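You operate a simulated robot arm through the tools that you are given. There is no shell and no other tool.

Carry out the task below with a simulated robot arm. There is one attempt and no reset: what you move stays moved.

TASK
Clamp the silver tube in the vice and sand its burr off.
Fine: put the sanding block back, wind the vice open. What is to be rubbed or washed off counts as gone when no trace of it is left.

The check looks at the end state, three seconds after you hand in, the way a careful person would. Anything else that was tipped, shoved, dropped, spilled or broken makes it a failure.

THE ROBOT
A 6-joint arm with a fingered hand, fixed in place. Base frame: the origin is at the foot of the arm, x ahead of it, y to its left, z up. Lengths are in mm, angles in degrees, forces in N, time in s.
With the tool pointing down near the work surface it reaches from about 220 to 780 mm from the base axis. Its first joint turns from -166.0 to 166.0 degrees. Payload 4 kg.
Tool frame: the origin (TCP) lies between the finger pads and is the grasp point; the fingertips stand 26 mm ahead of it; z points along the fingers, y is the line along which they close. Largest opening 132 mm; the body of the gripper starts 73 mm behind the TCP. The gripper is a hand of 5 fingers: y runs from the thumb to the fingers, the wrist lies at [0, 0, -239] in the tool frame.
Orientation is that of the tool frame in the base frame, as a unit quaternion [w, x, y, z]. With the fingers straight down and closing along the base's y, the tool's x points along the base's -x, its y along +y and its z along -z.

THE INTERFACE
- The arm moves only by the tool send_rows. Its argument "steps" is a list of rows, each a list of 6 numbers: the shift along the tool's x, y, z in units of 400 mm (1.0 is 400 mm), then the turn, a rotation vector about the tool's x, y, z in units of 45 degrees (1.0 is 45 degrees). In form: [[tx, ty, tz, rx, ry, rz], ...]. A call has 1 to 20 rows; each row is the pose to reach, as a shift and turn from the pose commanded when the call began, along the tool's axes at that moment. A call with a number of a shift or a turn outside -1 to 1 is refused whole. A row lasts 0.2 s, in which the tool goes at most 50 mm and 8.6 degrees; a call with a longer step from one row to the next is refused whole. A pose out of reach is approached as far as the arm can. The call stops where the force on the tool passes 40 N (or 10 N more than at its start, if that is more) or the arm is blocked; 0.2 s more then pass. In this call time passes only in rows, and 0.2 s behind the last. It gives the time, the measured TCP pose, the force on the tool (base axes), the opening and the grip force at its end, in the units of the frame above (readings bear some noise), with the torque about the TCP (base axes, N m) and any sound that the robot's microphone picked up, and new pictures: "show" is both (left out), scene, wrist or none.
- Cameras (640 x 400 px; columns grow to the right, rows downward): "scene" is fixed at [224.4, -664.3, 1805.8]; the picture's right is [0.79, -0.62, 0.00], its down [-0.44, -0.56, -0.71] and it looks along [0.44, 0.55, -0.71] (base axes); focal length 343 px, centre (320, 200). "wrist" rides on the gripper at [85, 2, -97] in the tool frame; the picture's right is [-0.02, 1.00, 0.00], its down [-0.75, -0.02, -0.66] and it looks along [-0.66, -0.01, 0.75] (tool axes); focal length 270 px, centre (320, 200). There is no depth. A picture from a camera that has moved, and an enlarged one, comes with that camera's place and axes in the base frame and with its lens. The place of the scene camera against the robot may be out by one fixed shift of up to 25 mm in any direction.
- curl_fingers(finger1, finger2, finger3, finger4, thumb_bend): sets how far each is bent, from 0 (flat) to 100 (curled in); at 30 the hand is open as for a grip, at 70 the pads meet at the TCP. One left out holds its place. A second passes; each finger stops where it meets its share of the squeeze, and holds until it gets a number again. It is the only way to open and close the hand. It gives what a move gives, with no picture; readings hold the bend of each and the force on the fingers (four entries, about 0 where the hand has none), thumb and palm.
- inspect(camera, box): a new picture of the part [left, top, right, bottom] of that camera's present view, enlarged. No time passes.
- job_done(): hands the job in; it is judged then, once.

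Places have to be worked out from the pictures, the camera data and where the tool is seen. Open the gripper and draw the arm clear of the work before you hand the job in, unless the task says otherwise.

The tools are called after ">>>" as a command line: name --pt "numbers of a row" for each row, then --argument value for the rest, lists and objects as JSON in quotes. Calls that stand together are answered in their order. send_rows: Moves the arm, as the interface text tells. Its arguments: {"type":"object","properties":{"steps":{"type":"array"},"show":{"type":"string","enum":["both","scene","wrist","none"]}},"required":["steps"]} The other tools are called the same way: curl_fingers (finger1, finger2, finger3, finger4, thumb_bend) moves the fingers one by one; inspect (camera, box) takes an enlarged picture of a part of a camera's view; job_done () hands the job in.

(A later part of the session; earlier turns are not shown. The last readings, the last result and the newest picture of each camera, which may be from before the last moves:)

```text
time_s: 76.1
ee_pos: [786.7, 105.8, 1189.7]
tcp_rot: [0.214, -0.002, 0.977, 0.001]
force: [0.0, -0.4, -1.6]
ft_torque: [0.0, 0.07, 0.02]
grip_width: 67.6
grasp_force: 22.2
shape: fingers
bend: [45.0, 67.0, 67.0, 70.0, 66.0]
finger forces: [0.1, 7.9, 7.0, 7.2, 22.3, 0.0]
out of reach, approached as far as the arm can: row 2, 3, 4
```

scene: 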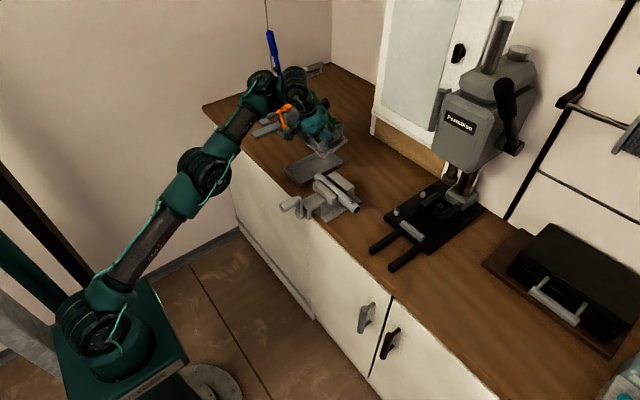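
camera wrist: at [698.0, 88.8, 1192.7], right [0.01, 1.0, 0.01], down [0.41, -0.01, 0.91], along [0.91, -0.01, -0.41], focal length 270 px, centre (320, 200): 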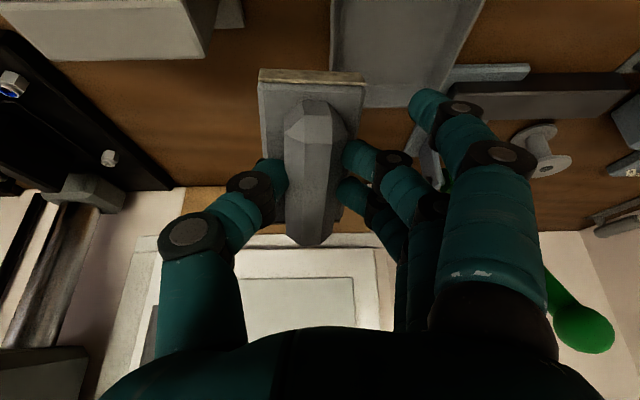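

Stretched again. Now I turn the hand toward vertical while staying at the reach limit.

>>> send_rows --pt "0.034 0 -0.03 0 0.14 0" --pt "0.068 0 -0.06 0 0.28 0" --pt "0.102 0 -0.09 0 0.42 0" --pt "0.137 0 -0.119 0 0.555 0" --pt "0.137 0 -0.119 0 0.555 0" --show "both"

>>> inspect --camera "scene" --box '[40, 60, 380, 340]'

```text
time_s: 77.3
ee_pos: [693.0, 101.8, 1195.9]
tcp_rot: [0.0, -0.002, 1.0, 0.001]
force: [-0.1, -0.1, -0.7]
ft_torque: [0.01, -0.02, 0.01]
grip_width: 67.6
grasp_force: 21.5
shape: fingers
bend: [45.0, 67.0, 68.0, 71.0, 66.0]
finger forces: [0.0, 7.8, 6.9, 6.9, 21.5, 0.0]
out of reach, approached as far as the arm can: row 1, 2, 3, 4, 5
camera wrist: at [609.6, 101.5, 1294.3], right [0.02, 1.0, 0.0], down [0.75, -0.01, 0.66], along [0.66, -0.01, -0.75], focal length 270 px, centre (320, 200)
```

scene: 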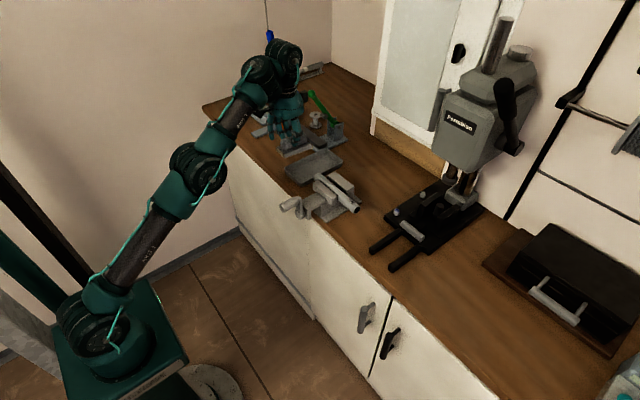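
wrist: 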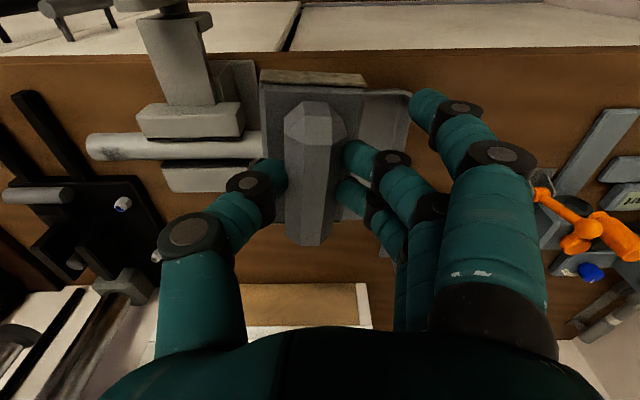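

```text
1.43 times, centred on (210, 200) of scene
camera zoom: at [224.4, -664.3, 1805.8], right [0.79, -0.62, 0.0], down [-0.44, -0.56, -0.71], along [0.44, 0.55, -0.71], focal length 490 px, centre (477, 200)
```

zoom: 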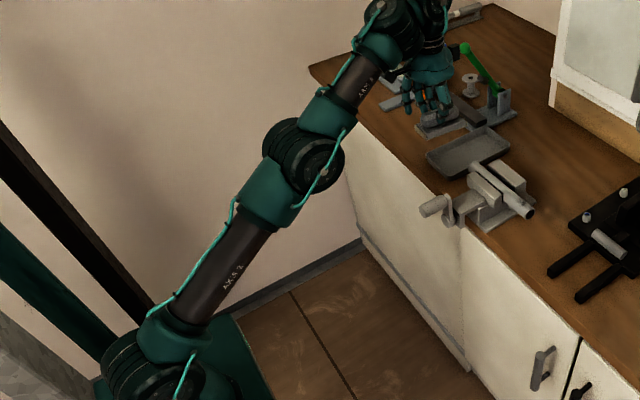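

Now vertical at (693,102,1196). I try moving back and down to see whether the arm folds properly.

>>> send_rows --pt "0.05 0 0.06 0 0 0" --pt "0.1 0 0.12 0 0 0" --pt "0.15 0 0.18 0 0 0" --pt "0.15 0 0.2 0 0 0" --show "scene"

>>> inspect --camera "scene" --box '[40, 60, 380, 340]'

```text
time_s: 78.3
ee_pos: [631.5, 99.8, 1113.0]
tcp_rot: [0.0, -0.002, 1.0, 0.001]
force: [-0.2, -0.7, -0.9]
ft_torque: [0.06, 0.03, -0.03]
grip_width: 67.4
grasp_force: 21.3
shape: fingers
bend: [45.0, 67.0, 68.0, 71.0, 66.0]
finger forces: [0.0, 7.8, 6.9, 6.9, 21.4, 0.0]
```

scene: 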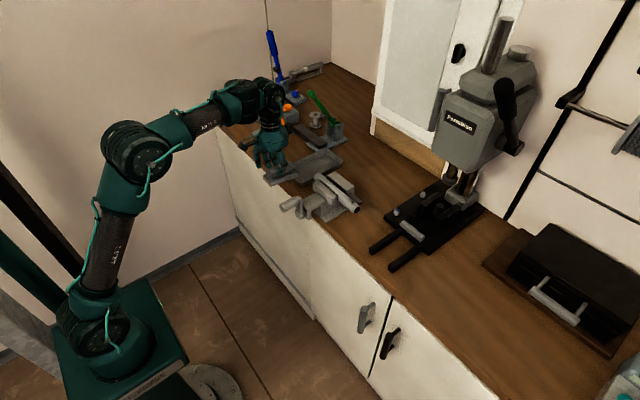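

```text
1.43 times, centred on (210, 200) of scene
camera zoom: at [224.4, -664.3, 1805.8], right [0.79, -0.62, 0.0], down [-0.44, -0.56, -0.71], along [0.44, 0.55, -0.71], focal length 490 px, centre (477, 200)
```

zoom: 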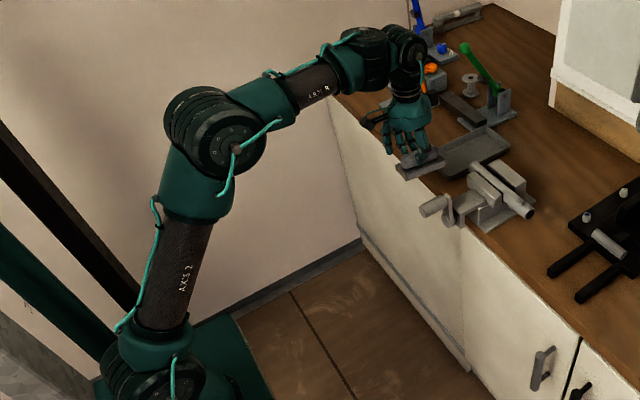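

The elbow is up again. Now I check how the block sits in the grip with the hand vertical.

>>> inspect --camera "wrist" --box '[160, 0, 480, 240]'

>>> inspect --camera "scene" --box '[230, 120, 320, 190]'

>>> inspect --camera "scene" --box '[265, 140, 375, 225]'

```text
1.67 times, centred on (320, 120) of wrist
camera zoom: at [548.4, 100.9, 1210.8], right [0.02, 1.0, 0.0], down [0.75, -0.01, 0.66], along [0.66, -0.01, -0.75], focal length 450 px, centre (320, 333)
```

zoom: 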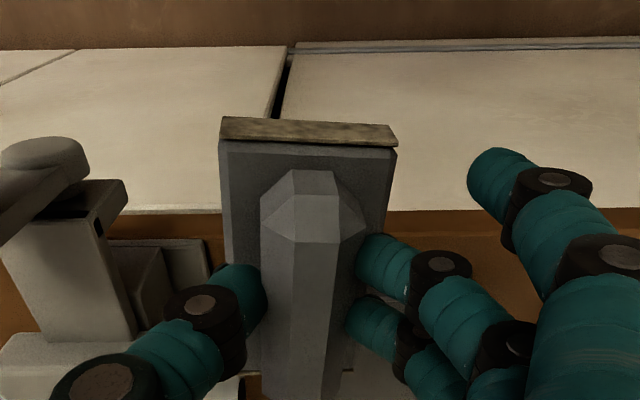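

```text
5.71 times, centred on (275, 155) of scene
camera zoom: at [224.4, -664.3, 1805.8], right [0.79, -0.62, 0.0], down [-0.44, -0.56, -0.71], along [0.44, 0.55, -0.71], focal length 1961 px, centre (577, 457)
```

zoom: 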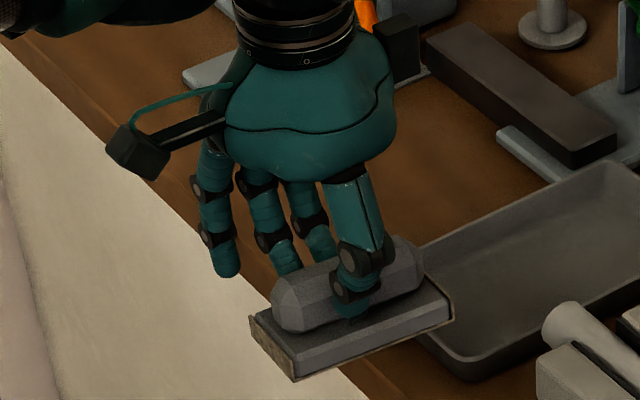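

```text
4.71 times, centred on (320, 182) of scene
camera zoom: at [224.4, -664.3, 1805.8], right [0.79, -0.62, 0.0], down [-0.44, -0.56, -0.71], along [0.44, 0.55, -0.71], focal length 1615 px, centre (320, 282)
```

zoom: 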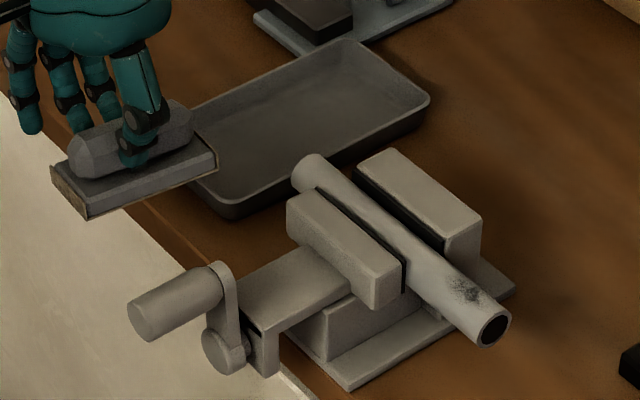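

The block now sits about level with the hand vertical (bottom ≈40 mm below TCP, reaching from about -42 to +70 mm in x). I carry it across above the vice to hover near the burr.

>>> send_rows --pt "-0.075 0 -0.04 0 0 0" --pt "-0.1475 -0.02 -0.05 0 0 0" --pt "-0.1475 -0.13 -0.05 0 0 0" --pt "-0.1475 -0.24 -0.05 0 0 0" --pt "-0.1475 -0.35 -0.05 0 0 0" --pt "-0.1475 -0.46 -0.05 0 0 0" --pt "-0.1475 -0.545 -0.05 0 0 0" --pt "-0.1475 -0.545 -0.05 0 0 0" --show "both"

>>> inspect --camera "wrist" --box '[160, 40, 480, 240]'

>>> inspect --camera "scene" --box '[275, 130, 385, 225]'

```text
time_s: 80.1
ee_pos: [690.8, -116.0, 1133.5]
tcp_rot: [-0.001, -0.003, 1.0, 0.0]
force: [-0.3, -0.4, -1.4]
ft_torque: [0.0, 0.03, -0.03]
grip_width: 67.7
grasp_force: 20.9
shape: fingers
bend: [45.0, 67.0, 68.0, 71.0, 66.0]
finger forces: [0.1, 7.9, 6.9, 6.8, 21.5, 0.0]
camera wrist: at [608.2, -114.6, 1231.4], right [0.01, 1.0, 0.0], down [0.75, -0.01, 0.66], along [0.66, -0.01, -0.75], focal length 270 px, centre (320, 200)
```

scene: 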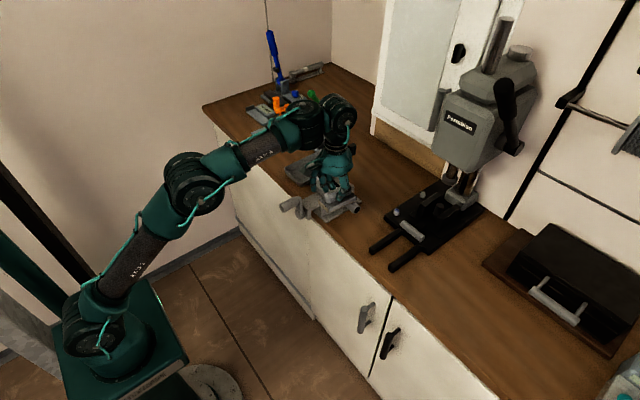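
wrist: 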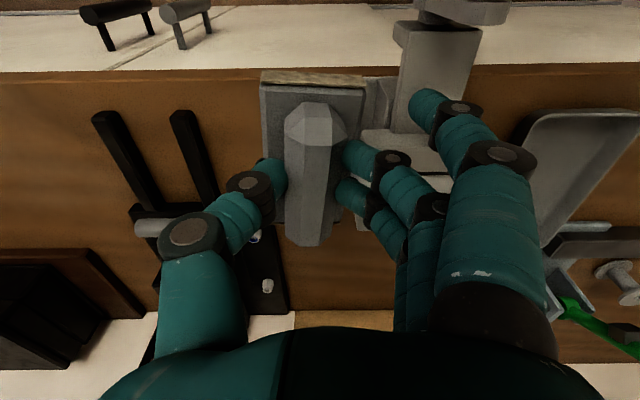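

```text
2.00 times, centred on (320, 140) of wrist
camera zoom: at [608.2, -114.6, 1231.4], right [0.01, 1.0, 0.0], down [0.75, -0.01, 0.66], along [0.66, -0.01, -0.75], focal length 541 px, centre (320, 320)
```

zoom: 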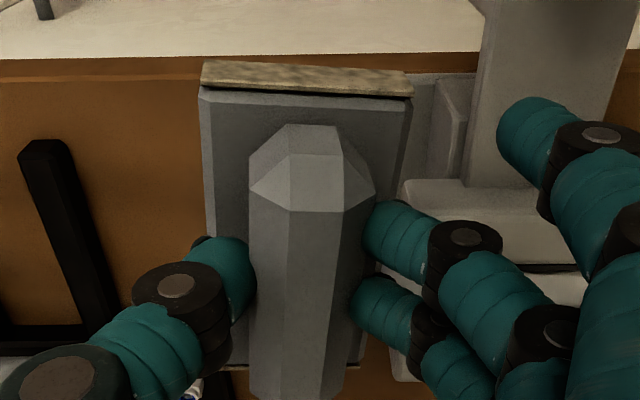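

```text
4.21 times, centred on (330, 178) of scene
camera zoom: at [224.4, -664.3, 1805.8], right [0.79, -0.62, 0.0], down [-0.44, -0.56, -0.71], along [0.44, 0.55, -0.71], focal length 1445 px, centre (278, 295)
```

zoom: 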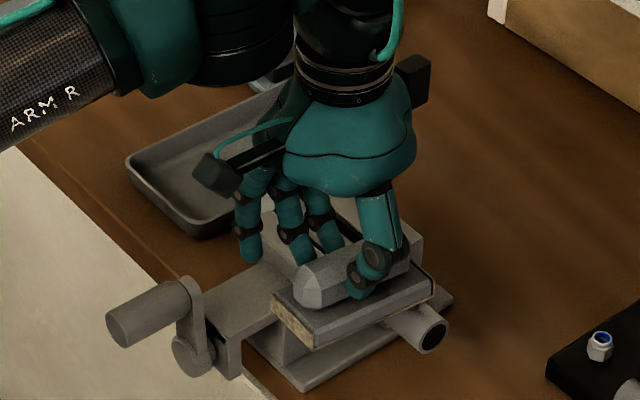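

I tuck finger 1 in, since it hangs toward the jaw. The tube's top should be near z≈1037 at x≈767; then I move over the burr, still about 15 mm above.

>>> curl_fingers --finger1 60

>>> send_rows --pt "-0.05 -0.003 0.03 0 0 0" --pt "-0.11 -0.005 0.07 0 0 0" --pt "-0.11 -0.005 0.09 0 0 0" --show "both"

>>> inspect --camera "scene" --box '[285, 150, 375, 225]'

>>> inspect --camera "wrist" --box '[160, 40, 480, 240]'

```text
time_s: 81.1
ee_pos: [690.7, -115.0, 1133.8]
tcp_rot: [-0.001, -0.002, 1.0, 0.001]
force: [-0.3, -0.1, -1.9]
ft_torque: [0.0, 0.05, 0.01]
grip_width: 45.8
grasp_force: 21.6
shape: fingers
bend: [60.0, 67.0, 68.0, 71.0, 66.0]
finger forces: [0.1, 8.0, 6.9, 6.8, 21.5, 0.0]
```

```text
time_s: 81.9
ee_pos: [736.2, -119.4, 1098.0]
tcp_rot: [-0.001, -0.003, 1.0, 0.001]
force: [-5.0, -3.9, 10.0]
ft_torque: [0.01, -0.05, -0.02]
grip_width: 47.3
grasp_force: 24.1
shape: fingers
bend: [60.0, 69.0, 70.0, 72.0, 66.0]
finger forces: [0.1, 7.8, 7.0, 7.1, 26.5, 0.1]
camera wrist: at [652.2, -118.0, 1195.6], right [0.02, 1.0, 0.0], down [0.75, -0.01, 0.66], along [0.66, -0.01, -0.75], focal length 270 px, centre (320, 200)
```

scene: 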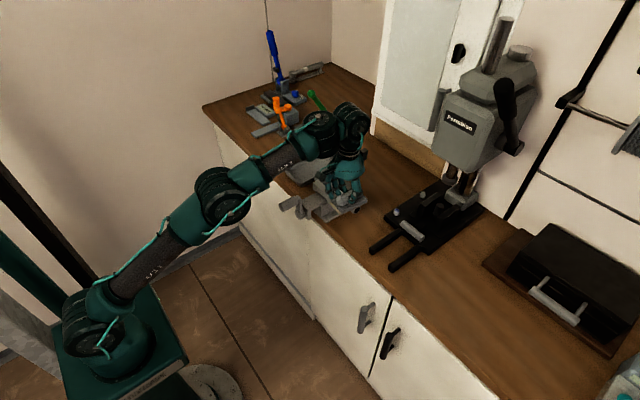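
wrist: 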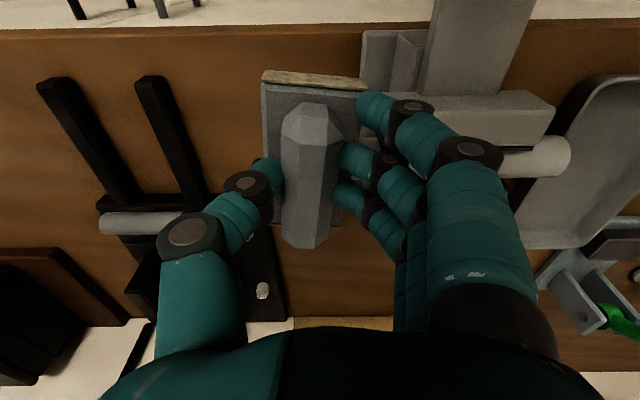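

```text
5.33 times, centred on (330, 188) of scene
camera zoom: at [224.4, -664.3, 1805.8], right [0.79, -0.62, 0.0], down [-0.44, -0.56, -0.71], along [0.44, 0.55, -0.71], focal length 1831 px, centre (267, 267)
```

zoom: 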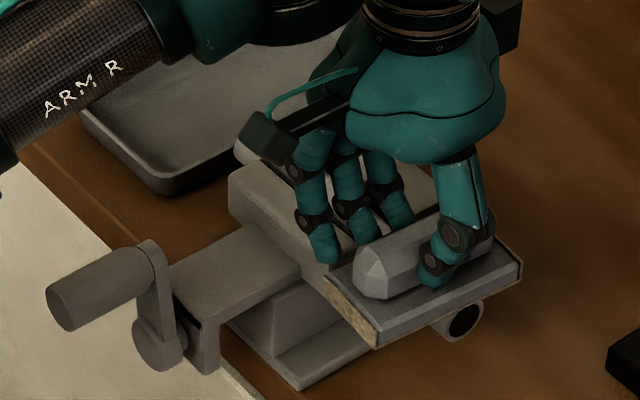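

```text
2.00 times, centred on (320, 140) of wrist
camera zoom: at [652.2, -118.0, 1195.6], right [0.02, 1.0, 0.0], down [0.75, -0.01, 0.66], along [0.66, -0.01, -0.75], focal length 541 px, centre (320, 320)
```

zoom: 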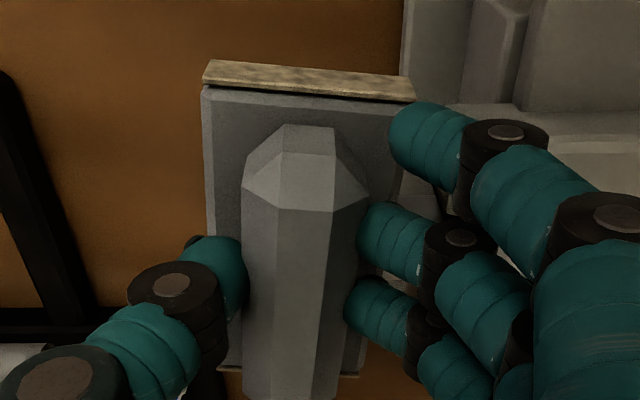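

Contact already: 10 N upward with the block resting on the tube over the burr. I rub with short strokes along x and y at this pressure.

>>> send_rows --pt "0.02 0 0 0 0 0" --pt "0.04 0 0 0 0 0" --pt "0.02 0 0 0 0 0" --pt "0 0 0 0 0 0" --pt "-0.02 0 0 0 0 0" --pt "0 0 0 0 0 0" --pt "0.02 0 0 0 0 0" --pt "0.04 0 0 0 0 0" --pt "0.02 0 0 0 0 0" --pt "0 0 0 0 0 0" --pt "0 -0.02 0 0 0 0" --pt "0 -0.035 0 0 0 0" --pt "0 -0.02 0 0 0 0" --pt "0 0 0 0 0 0" --pt "0 0.02 0 0 0 0" --pt "0 0 0 0 0 0" --show "both"

>>> inspect --camera "scene" --box '[285, 150, 375, 225]'

>>> inspect --camera "wrist" --box '[160, 40, 480, 240]'

```text
time_s: 85.3
ee_pos: [737.1, -117.3, 1097.2]
tcp_rot: [-0.002, -0.003, 1.0, 0.0]
force: [-1.2, 10.1, 9.7]
ft_torque: [0.28, -0.08, 0.1]
grip_width: 46.3
grasp_force: 25.5
shape: fingers
bend: [60.0, 68.0, 70.0, 71.0, 66.0]
finger forces: [0.0, 11.1, 10.1, 8.6, 20.3, 0.0]
camera wrist: at [654.1, -116.8, 1194.3], right [0.01, 1.0, 0.0], down [0.75, -0.01, 0.66], along [0.66, -0.01, -0.75], focal length 270 px, centre (320, 200)
```

scene: 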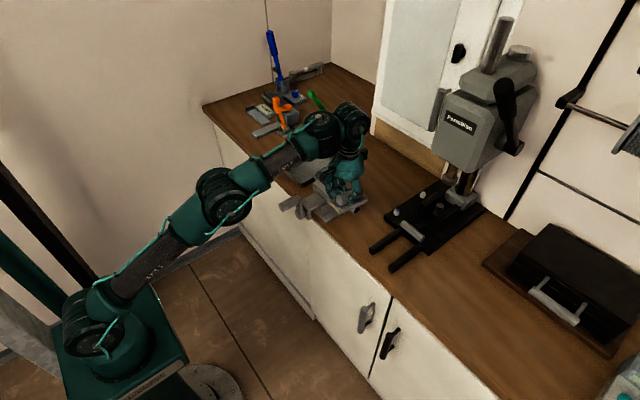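
wrist: 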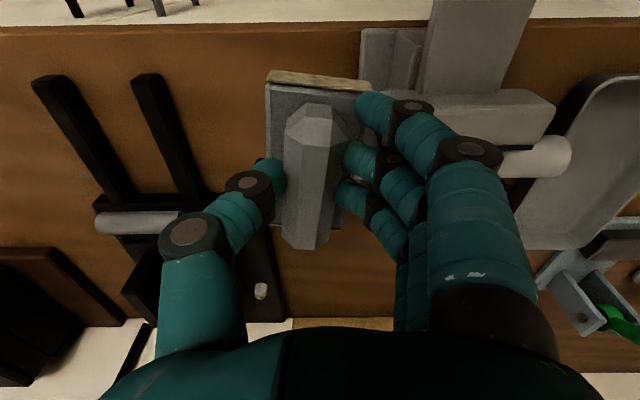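

```text
5.33 times, centred on (330, 188) of scene
camera zoom: at [224.4, -664.3, 1805.8], right [0.79, -0.62, 0.0], down [-0.44, -0.56, -0.71], along [0.44, 0.55, -0.71], focal length 1831 px, centre (267, 267)
```

zoom: 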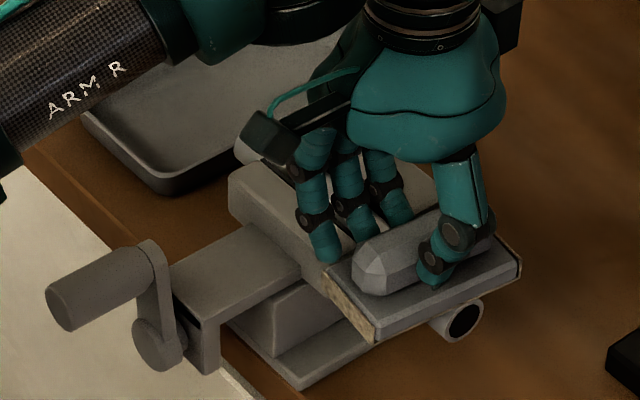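

```text
2.00 times, centred on (320, 140) of wrist
camera zoom: at [654.1, -116.8, 1194.3], right [0.01, 1.0, 0.0], down [0.75, -0.01, 0.66], along [0.66, -0.01, -0.75], focal length 541 px, centre (320, 320)
```

zoom: 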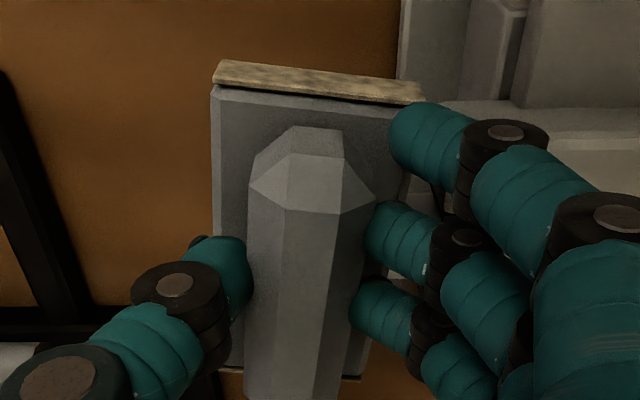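

Strokes done with about 10 N. I lift and shift aside to see how much of the burr is left.

>>> send_rows --pt "0 0 -0.06 0 0 0" --pt "0.05 0.05 -0.12 0 0 0" --pt "0.12 0.15 -0.14 0 0 0" --pt "0.12 0.26 -0.14 0 0 0" --show "none"

>>> inspect --camera "scene" --box '[310, 170, 370, 220]'

>>> inspect --camera "wrist" --box '[100, 100, 360, 260]'

```text
time_s: 86.3
ee_pos: [687.9, -13.6, 1152.2]
tcp_rot: [0.001, -0.002, 1.0, 0.001]
force: [-1.8, 0.2, 1.3]
ft_torque: [0.0, -0.09, 0.0]
grip_width: 46.5
grasp_force: 21.7
shape: fingers
bend: [60.0, 68.0, 70.0, 71.0, 66.0]
finger forces: [0.1, 8.3, 7.3, 6.2, 21.9, 0.1]
out of reach, approached as far as the arm can: row 2
```

```text
8.00 times, centred on (340, 195) of scene
camera zoom: at [224.4, -664.3, 1805.8], right [0.79, -0.62, 0.0], down [-0.44, -0.56, -0.71], along [0.44, 0.55, -0.71], focal length 2746 px, centre (160, 240)
```

zoom: 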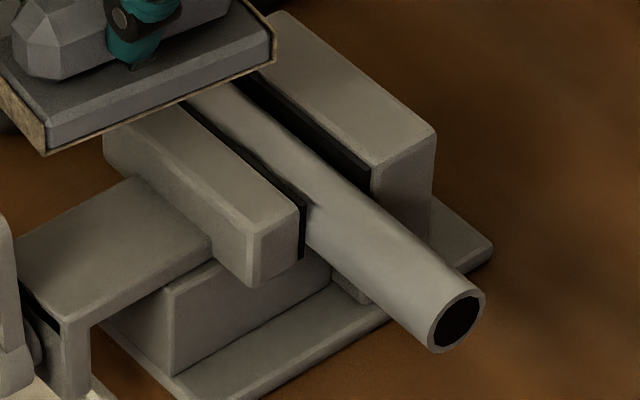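

```text
2.46 times, centred on (230, 180) of wrist
camera zoom: at [604.3, -12.2, 1250.2], right [0.02, 1.0, 0.0], down [0.75, -0.01, 0.66], along [0.66, -0.01, -0.75], focal length 665 px, centre (542, 249)
```

zoom: 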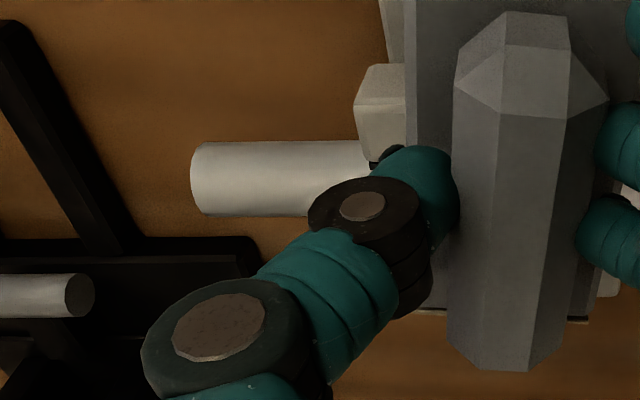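

The burr looks gone from both views. I enlarge both more to look for faint traces.

>>> inspect --camera "scene" --box '[335, 190, 360, 212]'

>>> inspect --camera "wrist" --box '[160, 145, 260, 200]'

```text
16.00 times, centred on (348, 201) of scene
camera zoom: at [224.4, -664.3, 1805.8], right [0.79, -0.62, 0.0], down [-0.44, -0.56, -0.71], along [0.44, 0.55, -0.71], focal length 5492 px, centre (-120, 184)
```

zoom: 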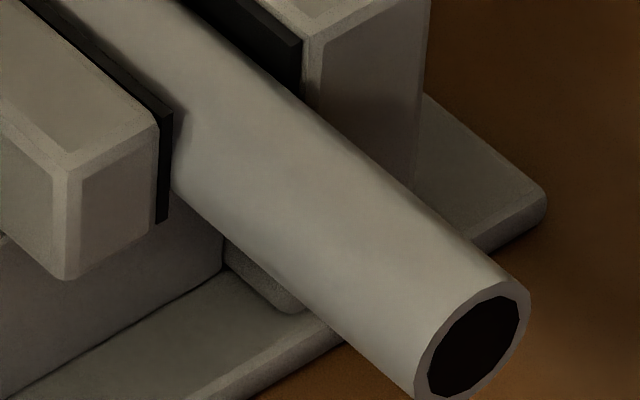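

```text
6.40 times, centred on (210, 172) of wrist
camera zoom: at [604.3, -12.2, 1250.2], right [0.02, 1.0, 0.0], down [0.75, -0.01, 0.66], along [0.66, -0.01, -0.75], focal length 1730 px, centre (1024, 376)
```

zoom: 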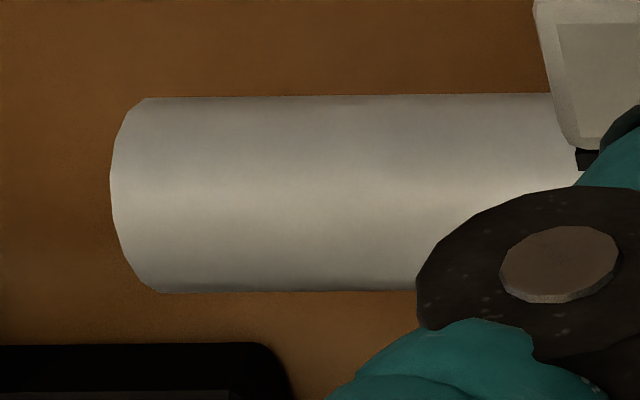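

The tube is clean – no trace left on any visible side. Now I take the block back: first I carry it to about (640,297,1130), staying behind the other things.

>>> send_rows --pt "0.06 0.05 0 0 0 0" --pt "0.12 0.14 0.02 0 0 0" --pt "0.12 0.25 0.055 0 0 0" --pt "0.12 0.36 0.055 0 0 0" --pt "0.12 0.47 0.055 0 0 0" --pt "0.12 0.58 0.055 0 0 0" --pt "0.12 0.69 0.055 0 0 0" --pt "0.12 0.7775 0.055 0 0 0" --pt "0.12 0.7775 0.055 0 0 0" --show "both"

>>> inspect --camera "wrist" --box '[160, 40, 480, 240]'

>>> inspect --camera "scene" --box '[285, 140, 375, 225]'

```text
time_s: 88.3
ee_pos: [636.1, 294.5, 1132.5]
tcp_rot: [-0.001, -0.003, 1.0, 0.001]
force: [-0.5, 0.8, -2.5]
ft_torque: [0.02, 0.04, 0.0]
grip_width: 46.1
grasp_force: 21.7
shape: fingers
bend: [60.0, 68.0, 70.0, 71.0, 66.0]
finger forces: [0.0, 8.4, 7.3, 6.2, 21.9, 0.0]
camera wrist: at [553.4, 294.6, 1230.0], right [0.02, 1.0, 0.0], down [0.75, -0.01, 0.66], along [0.66, -0.01, -0.75], focal length 270 px, centre (320, 200)
```

scene: 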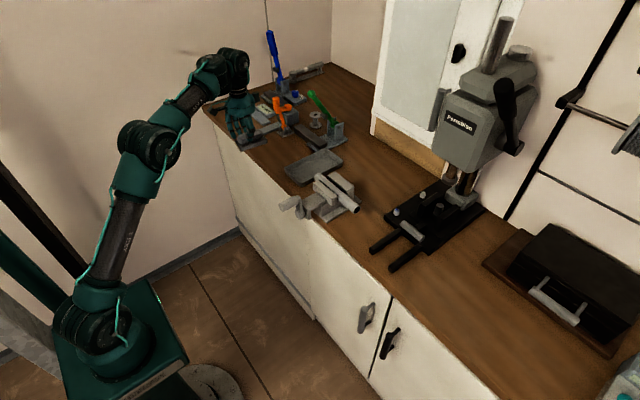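
wrist: 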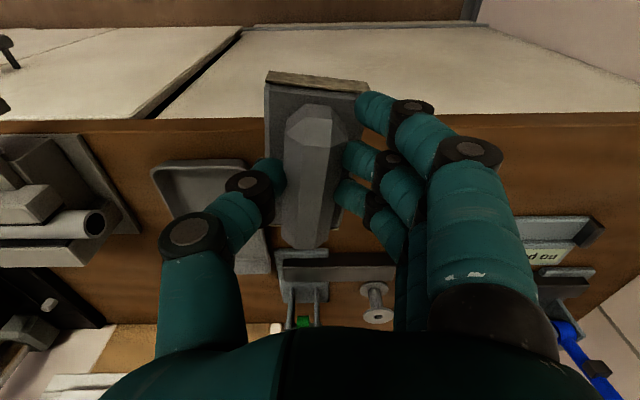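

```text
2.00 times, centred on (320, 140) of wrist
camera zoom: at [553.4, 294.6, 1230.0], right [0.02, 1.0, 0.0], down [0.75, -0.01, 0.66], along [0.66, -0.01, -0.75], focal length 541 px, centre (320, 320)
```

zoom: 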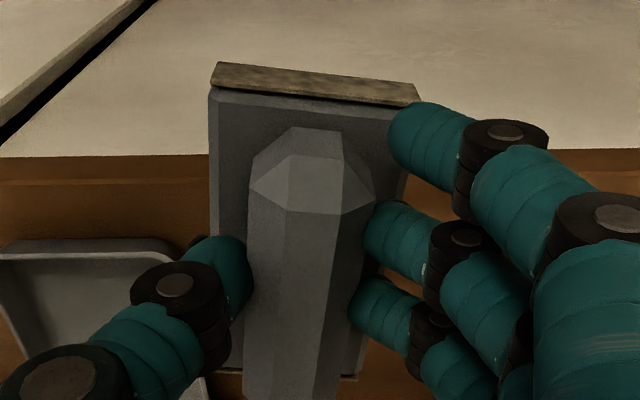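

```text
4.71 times, centred on (330, 182) of scene
camera zoom: at [224.4, -664.3, 1805.8], right [0.79, -0.62, 0.0], down [-0.44, -0.56, -0.71], along [0.44, 0.55, -0.71], focal length 1615 px, centre (273, 282)
```

zoom: 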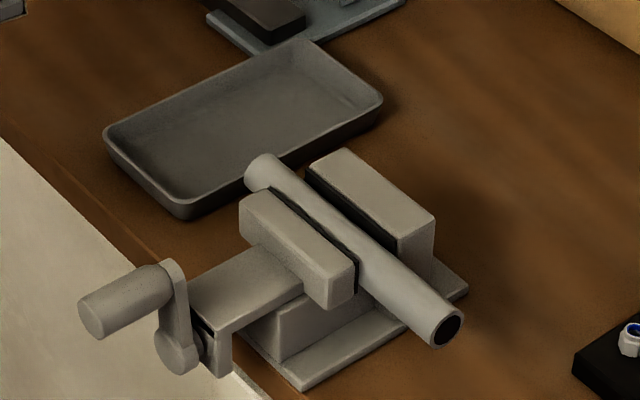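

The tray and vice are where they were. Now I turn the block straight (about 7°) and descend toward a free spot just in front of its old place, reachable with the hand vertical.

>>> send_rows --pt "-0.06 0.002 0.06 0 0 -0.05" --pt "-0.12 0.004 0.12 0 0 -0.1" --pt "-0.18 0.006 0.18 0 0 -0.155" --pt "-0.225 0.0075 0.23 0 0 -0.155" --pt "-0.225 0.0075 0.26 0 0 -0.155" --show "both"

>>> inspect --camera "wrist" --box '[160, 40, 480, 240]'

>>> inspect --camera "scene" --box '[220, 90, 320, 170]'

```text
time_s: 89.5
ee_pos: [724.2, 298.1, 1026.1]
tcp_rot: [-0.001, -0.064, 0.998, 0.001]
force: [-0.7, 0.3, -1.9]
ft_torque: [-0.01, 0.03, 0.02]
grip_width: 46.4
grasp_force: 21.1
shape: fingers
bend: [60.0, 68.0, 70.0, 71.0, 66.0]
finger forces: [0.1, 8.1, 7.3, 6.1, 21.4, 0.1]
out of reach, approached as far as the arm can: row 4, 5
camera wrist: at [642.8, 289.2, 1124.4], right [-0.11, 0.99, 0.0], down [0.75, 0.08, 0.66], along [0.65, 0.07, -0.75], focal length 270 px, centre (320, 200)
```

scene: 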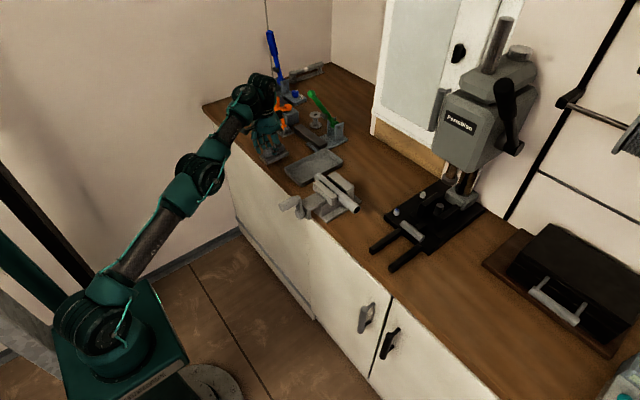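
wrist: 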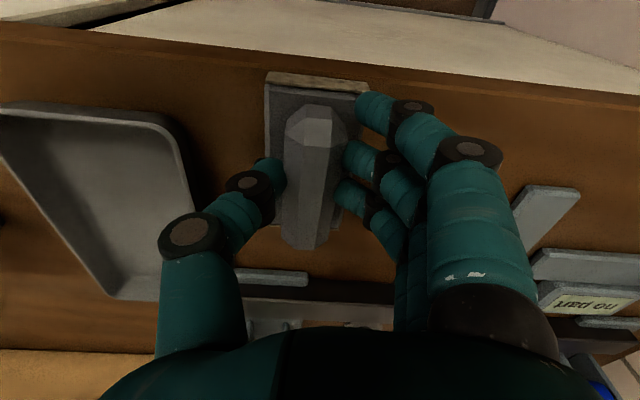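

```text
2.00 times, centred on (320, 140) of wrist
camera zoom: at [642.8, 289.2, 1124.4], right [-0.11, 0.99, 0.0], down [0.75, 0.08, 0.66], along [0.65, 0.07, -0.75], focal length 541 px, centre (320, 320)
```

zoom: 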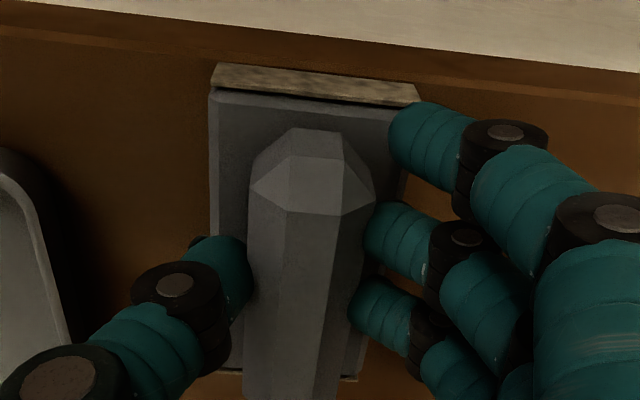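

```text
5.00 times, centred on (270, 130) of scene
camera zoom: at [224.4, -664.3, 1805.8], right [0.79, -0.62, 0.0], down [-0.44, -0.56, -0.71], along [0.44, 0.55, -0.71], focal length 1716 px, centre (570, 550)
```

zoom: 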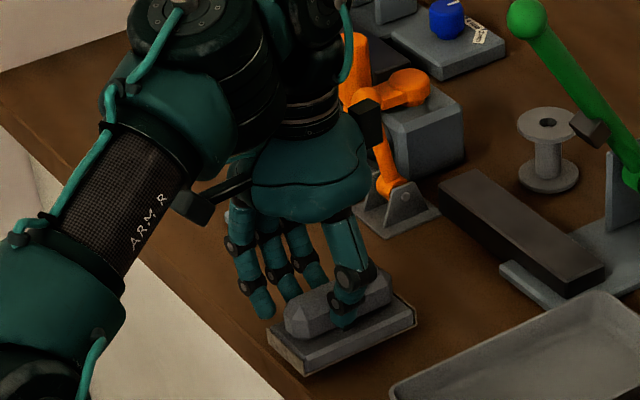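

Block edge now parallel to the bench edge, about 20 mm above the bench. I shift a little to (733,283) and lower to just above contact.

>>> send_rows --pt "-0.009 -0.02 0.01 0 0 0" --pt "-0.0175 -0.04 0.025 0 0 0" --pt "-0.0175 -0.04 0.04 0 0 0" --show "wrist"

>>> inspect --camera "scene" --box '[220, 90, 320, 170]'

```text
time_s: 90.3
ee_pos: [734.9, 284.5, 1009.0]
tcp_rot: [0.0, -0.065, 0.998, 0.002]
force: [0.2, 0.1, -1.0]
ft_torque: [0.01, 0.03, -0.03]
grip_width: 46.2
grasp_force: 21.9
shape: fingers
bend: [60.0, 68.0, 70.0, 71.0, 66.0]
finger forces: [0.0, 8.2, 7.2, 6.0, 21.5, 0.0]
camera wrist: at [651.9, 275.1, 1106.8], right [-0.11, 0.99, 0.0], down [0.75, 0.08, 0.66], along [0.65, 0.07, -0.75], focal length 270 px, centre (320, 200)
```

wrist: 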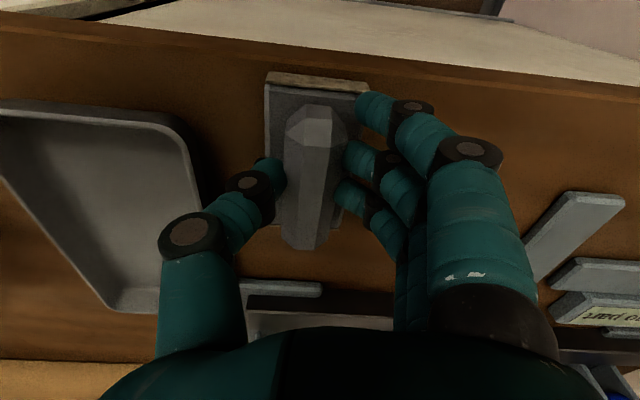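

```text
5.00 times, centred on (270, 130) of scene
camera zoom: at [224.4, -664.3, 1805.8], right [0.79, -0.62, 0.0], down [-0.44, -0.56, -0.71], along [0.44, 0.55, -0.71], focal length 1716 px, centre (570, 550)
```

zoom: 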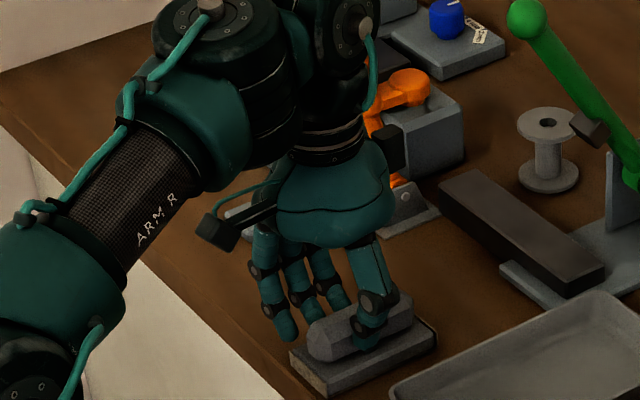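

No contact yet; I lower slowly by a few more millimetres.

>>> send_rows --pt "0 0 0.004 0 0 0" --pt "0 0 0.008 0 0 0" --pt "0 0 0.012 0 0 0" --show "none"

```text
time_s: 91.1
ee_pos: [734.2, 283.3, 1005.9]
tcp_rot: [-0.001, -0.064, 0.998, 0.001]
force: [-2.1, 0.0, 8.2]
ft_torque: [0.09, 0.02, 0.04]
grip_width: 46.4
grasp_force: 22.8
shape: fingers
bend: [60.0, 68.0, 70.0, 71.0, 66.0]
finger forces: [0.0, 9.1, 7.9, 6.6, 23.1, 0.0]
```

The block touches the bench (8 N). I open the hand gently to let it stand.

>>> curl_fingers --finger1 48 --finger2 52 --finger3 52 --finger4 52 --thumb_bend 52

>>> inspect --camera "wrist" --box '[160, 40, 480, 240]'

>>> inspect --camera "scene" --box '[250, 110, 330, 170]'

```text
time_s: 92.1
ee_pos: [735.3, 283.0, 1005.4]
tcp_rot: [-0.001, -0.064, 0.998, 0.0]
force: [-0.7, -0.1, -0.9]
ft_torque: [0.0, 0.0, -0.03]
grip_width: 74.1
grasp_force: 0.1
shape: fingers
bend: [48.0, 52.0, 52.0, 52.0, 52.0]
finger forces: [0.0, 0.0, 0.0, 0.0, 0.0, 0.0]
```

```text
2.00 times, centred on (320, 140) of wrist
camera zoom: at [651.9, 273.8, 1102.4], right [-0.11, 0.99, 0.0], down [0.75, 0.08, 0.66], along [0.65, 0.07, -0.75], focal length 541 px, centre (320, 320)
```

zoom: 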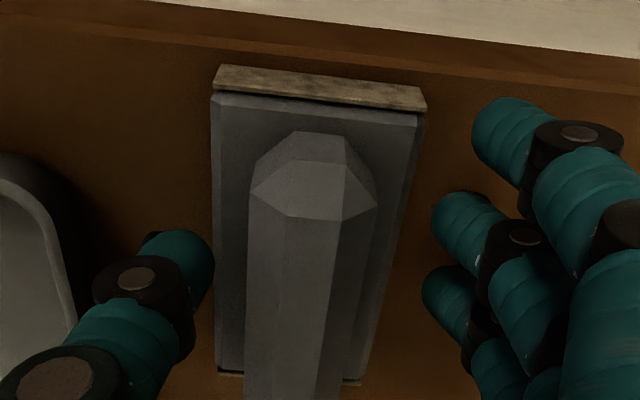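

```text
6.67 times, centred on (290, 140) of scene
camera zoom: at [224.4, -664.3, 1805.8], right [0.79, -0.62, 0.0], down [-0.44, -0.56, -0.71], along [0.44, 0.55, -0.71], focal length 2288 px, centre (520, 600)
```

zoom: 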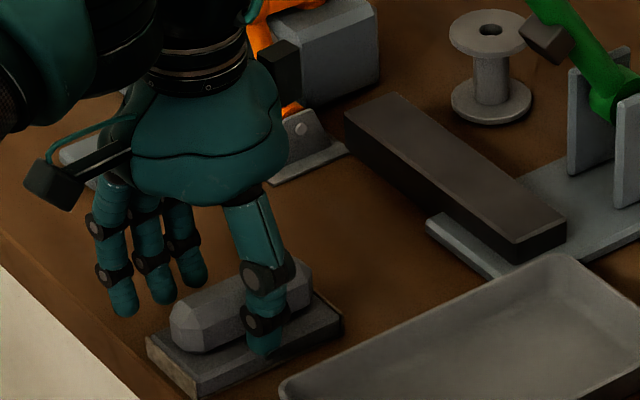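

It stands flat. With the hand open around the handle I tilt to 25° and undo the yaw, ready to re-grasp in the attitude that reaches its old place.

>>> send_rows --pt "0.002 0 -0.005 0.009 -0.139 0.0405" --pt "0.004 0 -0.005 0.018 -0.278 0.081" --pt "0.005 0 -0.005 0.026 -0.416 0.1215" --pt "0.005 0 -0.005 0.035 -0.555 0.162" --pt "0.005 0 -0.005 0.035 -0.555 0.162" --show "both"

>>> inspect --camera "wrist" --box '[160, 40, 480, 240]'

>>> inspect --camera "scene" --box '[250, 110, 330, 170]'

```text
time_s: 93.3
ee_pos: [749.0, 293.6, 1024.1]
tcp_rot: [0.208, 0.003, 0.978, -0.006]
force: [-0.1, 0.0, 0.3]
ft_torque: [-0.01, 0.01, 0.0]
grip_width: 75.1
grasp_force: 0.0
shape: fingers
bend: [48.0, 52.0, 52.0, 52.0, 52.0]
finger forces: [0.0, 0.0, 0.0, 0.0, 0.0, 0.1]
out of reach, approached as far as the arm can: row 2, 3, 4, 5
camera wrist: at [633.5, 296.0, 1078.7], right [0.03, 1.0, 0.0], down [0.42, -0.01, 0.91], along [0.91, -0.02, -0.42], focal length 270 px, centre (320, 200)
```

scene: 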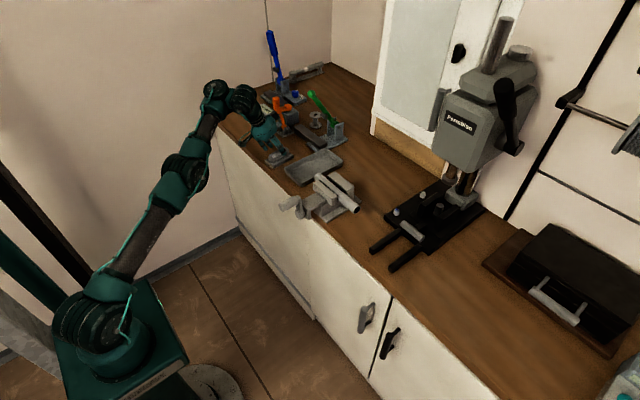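
wrist: 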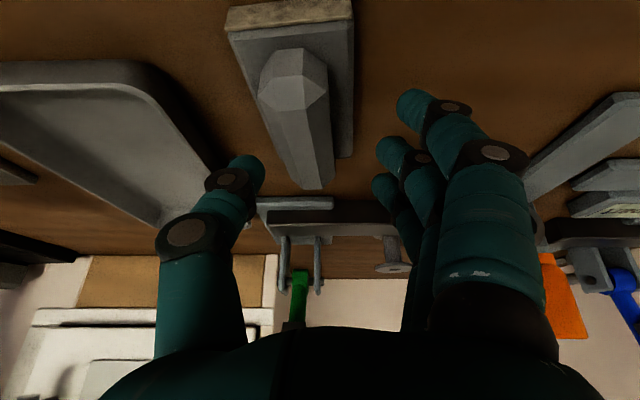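

```text
2.00 times, centred on (320, 140) of wrist
camera zoom: at [633.5, 296.0, 1078.7], right [0.03, 1.0, 0.0], down [0.42, -0.01, 0.91], along [0.91, -0.02, -0.42], focal length 541 px, centre (320, 320)
```

zoom: 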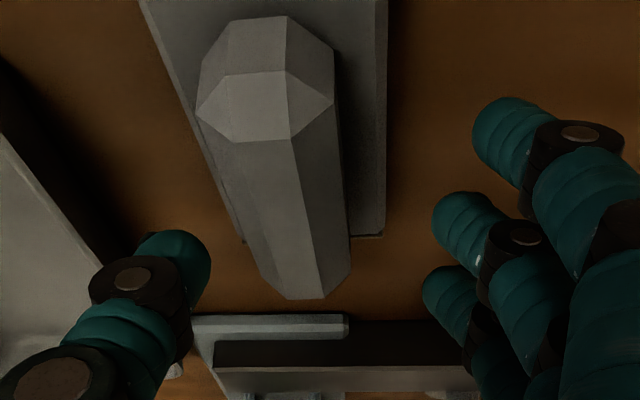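

```text
6.67 times, centred on (290, 140) of scene
camera zoom: at [224.4, -664.3, 1805.8], right [0.79, -0.62, 0.0], down [-0.44, -0.56, -0.71], along [0.44, 0.55, -0.71], focal length 2288 px, centre (520, 600)
```

zoom: 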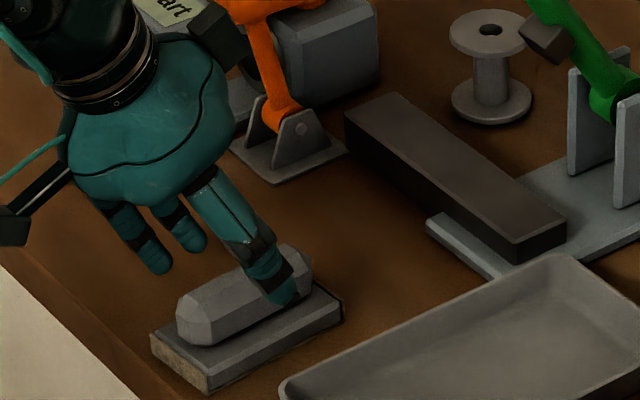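

The hand stopped short at (749,294,1024); the block stayed put (handle about x 709–789, y≈286). I go to a 20° tilt with the TCP at about (746,287,1005) for the re-grasp.

>>> send_rows --pt "0.0 -0.0165 0.0 0 0.09 0" --pt "0.013 -0.0165 0.02 0 0.09 0" --pt "0.026 -0.0165 0.04 0 0.09 0" --pt "0.026 -0.0165 0.04 0 0.09 0" --show "wrist"

>>> inspect --camera "wrist" --box '[160, 40, 480, 240]'

>>> inspect --camera "scene" --box '[250, 110, 330, 170]'

```text
time_s: 94.3
ee_pos: [747.5, 287.6, 1003.8]
tcp_rot: [0.181, 0.002, 0.984, 0.001]
force: [-0.4, -0.5, -0.7]
ft_torque: [-0.03, -0.02, -0.03]
grip_width: 75.1
grasp_force: 0.1
shape: fingers
bend: [48.0, 52.0, 52.0, 52.0, 52.0]
finger forces: [0.0, 0.1, 0.1, 0.0, 0.0, 0.0]
camera wrist: at [635.1, 288.6, 1065.5], right [0.02, 1.0, 0.01], down [0.47, -0.02, 0.88], along [0.88, -0.01, -0.47], focal length 270 px, centre (320, 200)
```

wrist: 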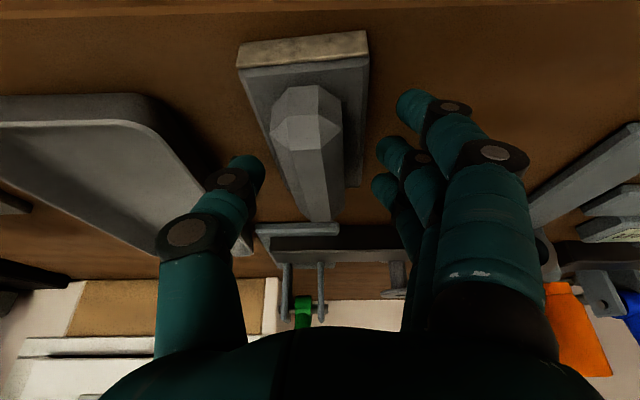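

```text
2.00 times, centred on (320, 140) of wrist
camera zoom: at [635.1, 288.6, 1065.5], right [0.02, 1.0, 0.01], down [0.47, -0.02, 0.88], along [0.88, -0.01, -0.47], focal length 541 px, centre (320, 320)
```

zoom: 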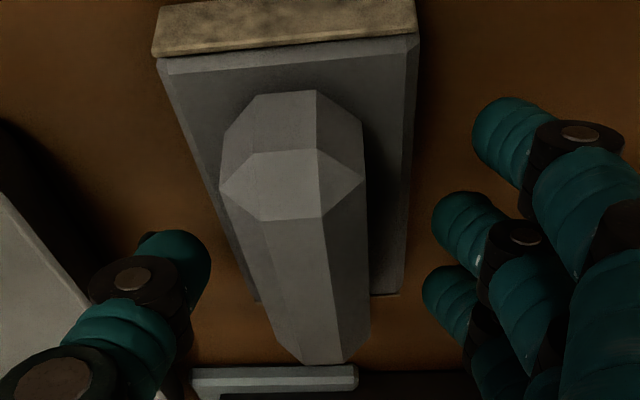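

```text
6.67 times, centred on (290, 140) of scene
camera zoom: at [224.4, -664.3, 1805.8], right [0.79, -0.62, 0.0], down [-0.44, -0.56, -0.71], along [0.44, 0.55, -0.71], focal length 2288 px, centre (520, 600)
```

zoom: 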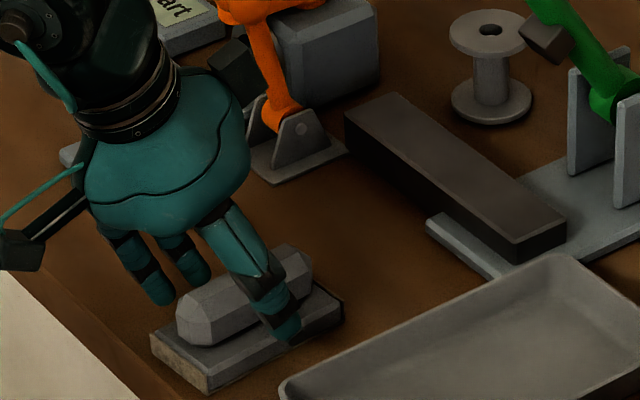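

Good position; the block is yawed about 5°, so I turn the hand to match and close on the handle.

>>> send_rows --pt "0 -0.003 0 -0.038 0 -0.104" --pt "0 -0.003 0 -0.038 0 -0.104" --show "none"

>>> curl_fingers --finger2 76 --finger3 76 --finger4 76 --thumb_bend 76

>>> inspect --camera "wrist" --box '[160, 40, 480, 240]'

>>> inspect --camera "scene" --box '[250, 110, 330, 170]'

```text
time_s: 94.9
ee_pos: [749.1, 286.2, 1005.4]
tcp_rot: [0.179, -0.042, 0.983, 0.006]
force: [-0.7, 0.4, -0.2]
ft_torque: [-0.02, 0.0, 0.01]
grip_width: 75.0
grasp_force: 0.0
shape: fingers
bend: [48.0, 52.0, 52.0, 52.0, 52.0]
finger forces: [0.1, 0.0, 0.1, 0.1, 0.1, 0.0]
```

```text
time_s: 95.9
ee_pos: [748.4, 286.2, 1004.9]
tcp_rot: [0.18, -0.041, 0.983, 0.006]
force: [1.4, -0.2, -0.4]
ft_torque: [-0.06, 0.03, 0.03]
grip_width: 62.8
grasp_force: 23.7
shape: fingers
bend: [48.0, 67.0, 69.0, 70.0, 65.0]
finger forces: [0.1, 8.5, 7.9, 7.3, 23.8, 0.1]
```

```text
2.00 times, centred on (320, 140) of wrist
camera zoom: at [636.6, 278.4, 1066.9], right [-0.07, 1.0, 0.01], down [0.47, 0.03, 0.88], along [0.88, 0.06, -0.47], focal length 541 px, centre (320, 320)
```

zoom: 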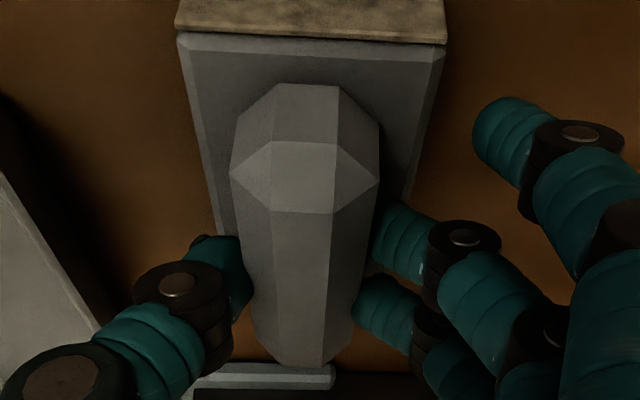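

```text
6.67 times, centred on (290, 140) of scene
camera zoom: at [224.4, -664.3, 1805.8], right [0.79, -0.62, 0.0], down [-0.44, -0.56, -0.71], along [0.44, 0.55, -0.71], focal length 2288 px, centre (520, 600)
```

zoom: 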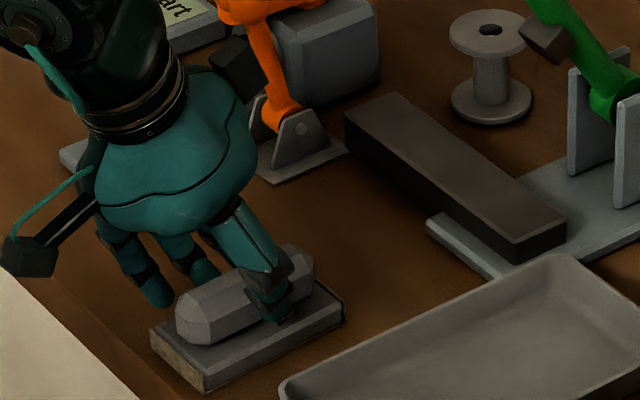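

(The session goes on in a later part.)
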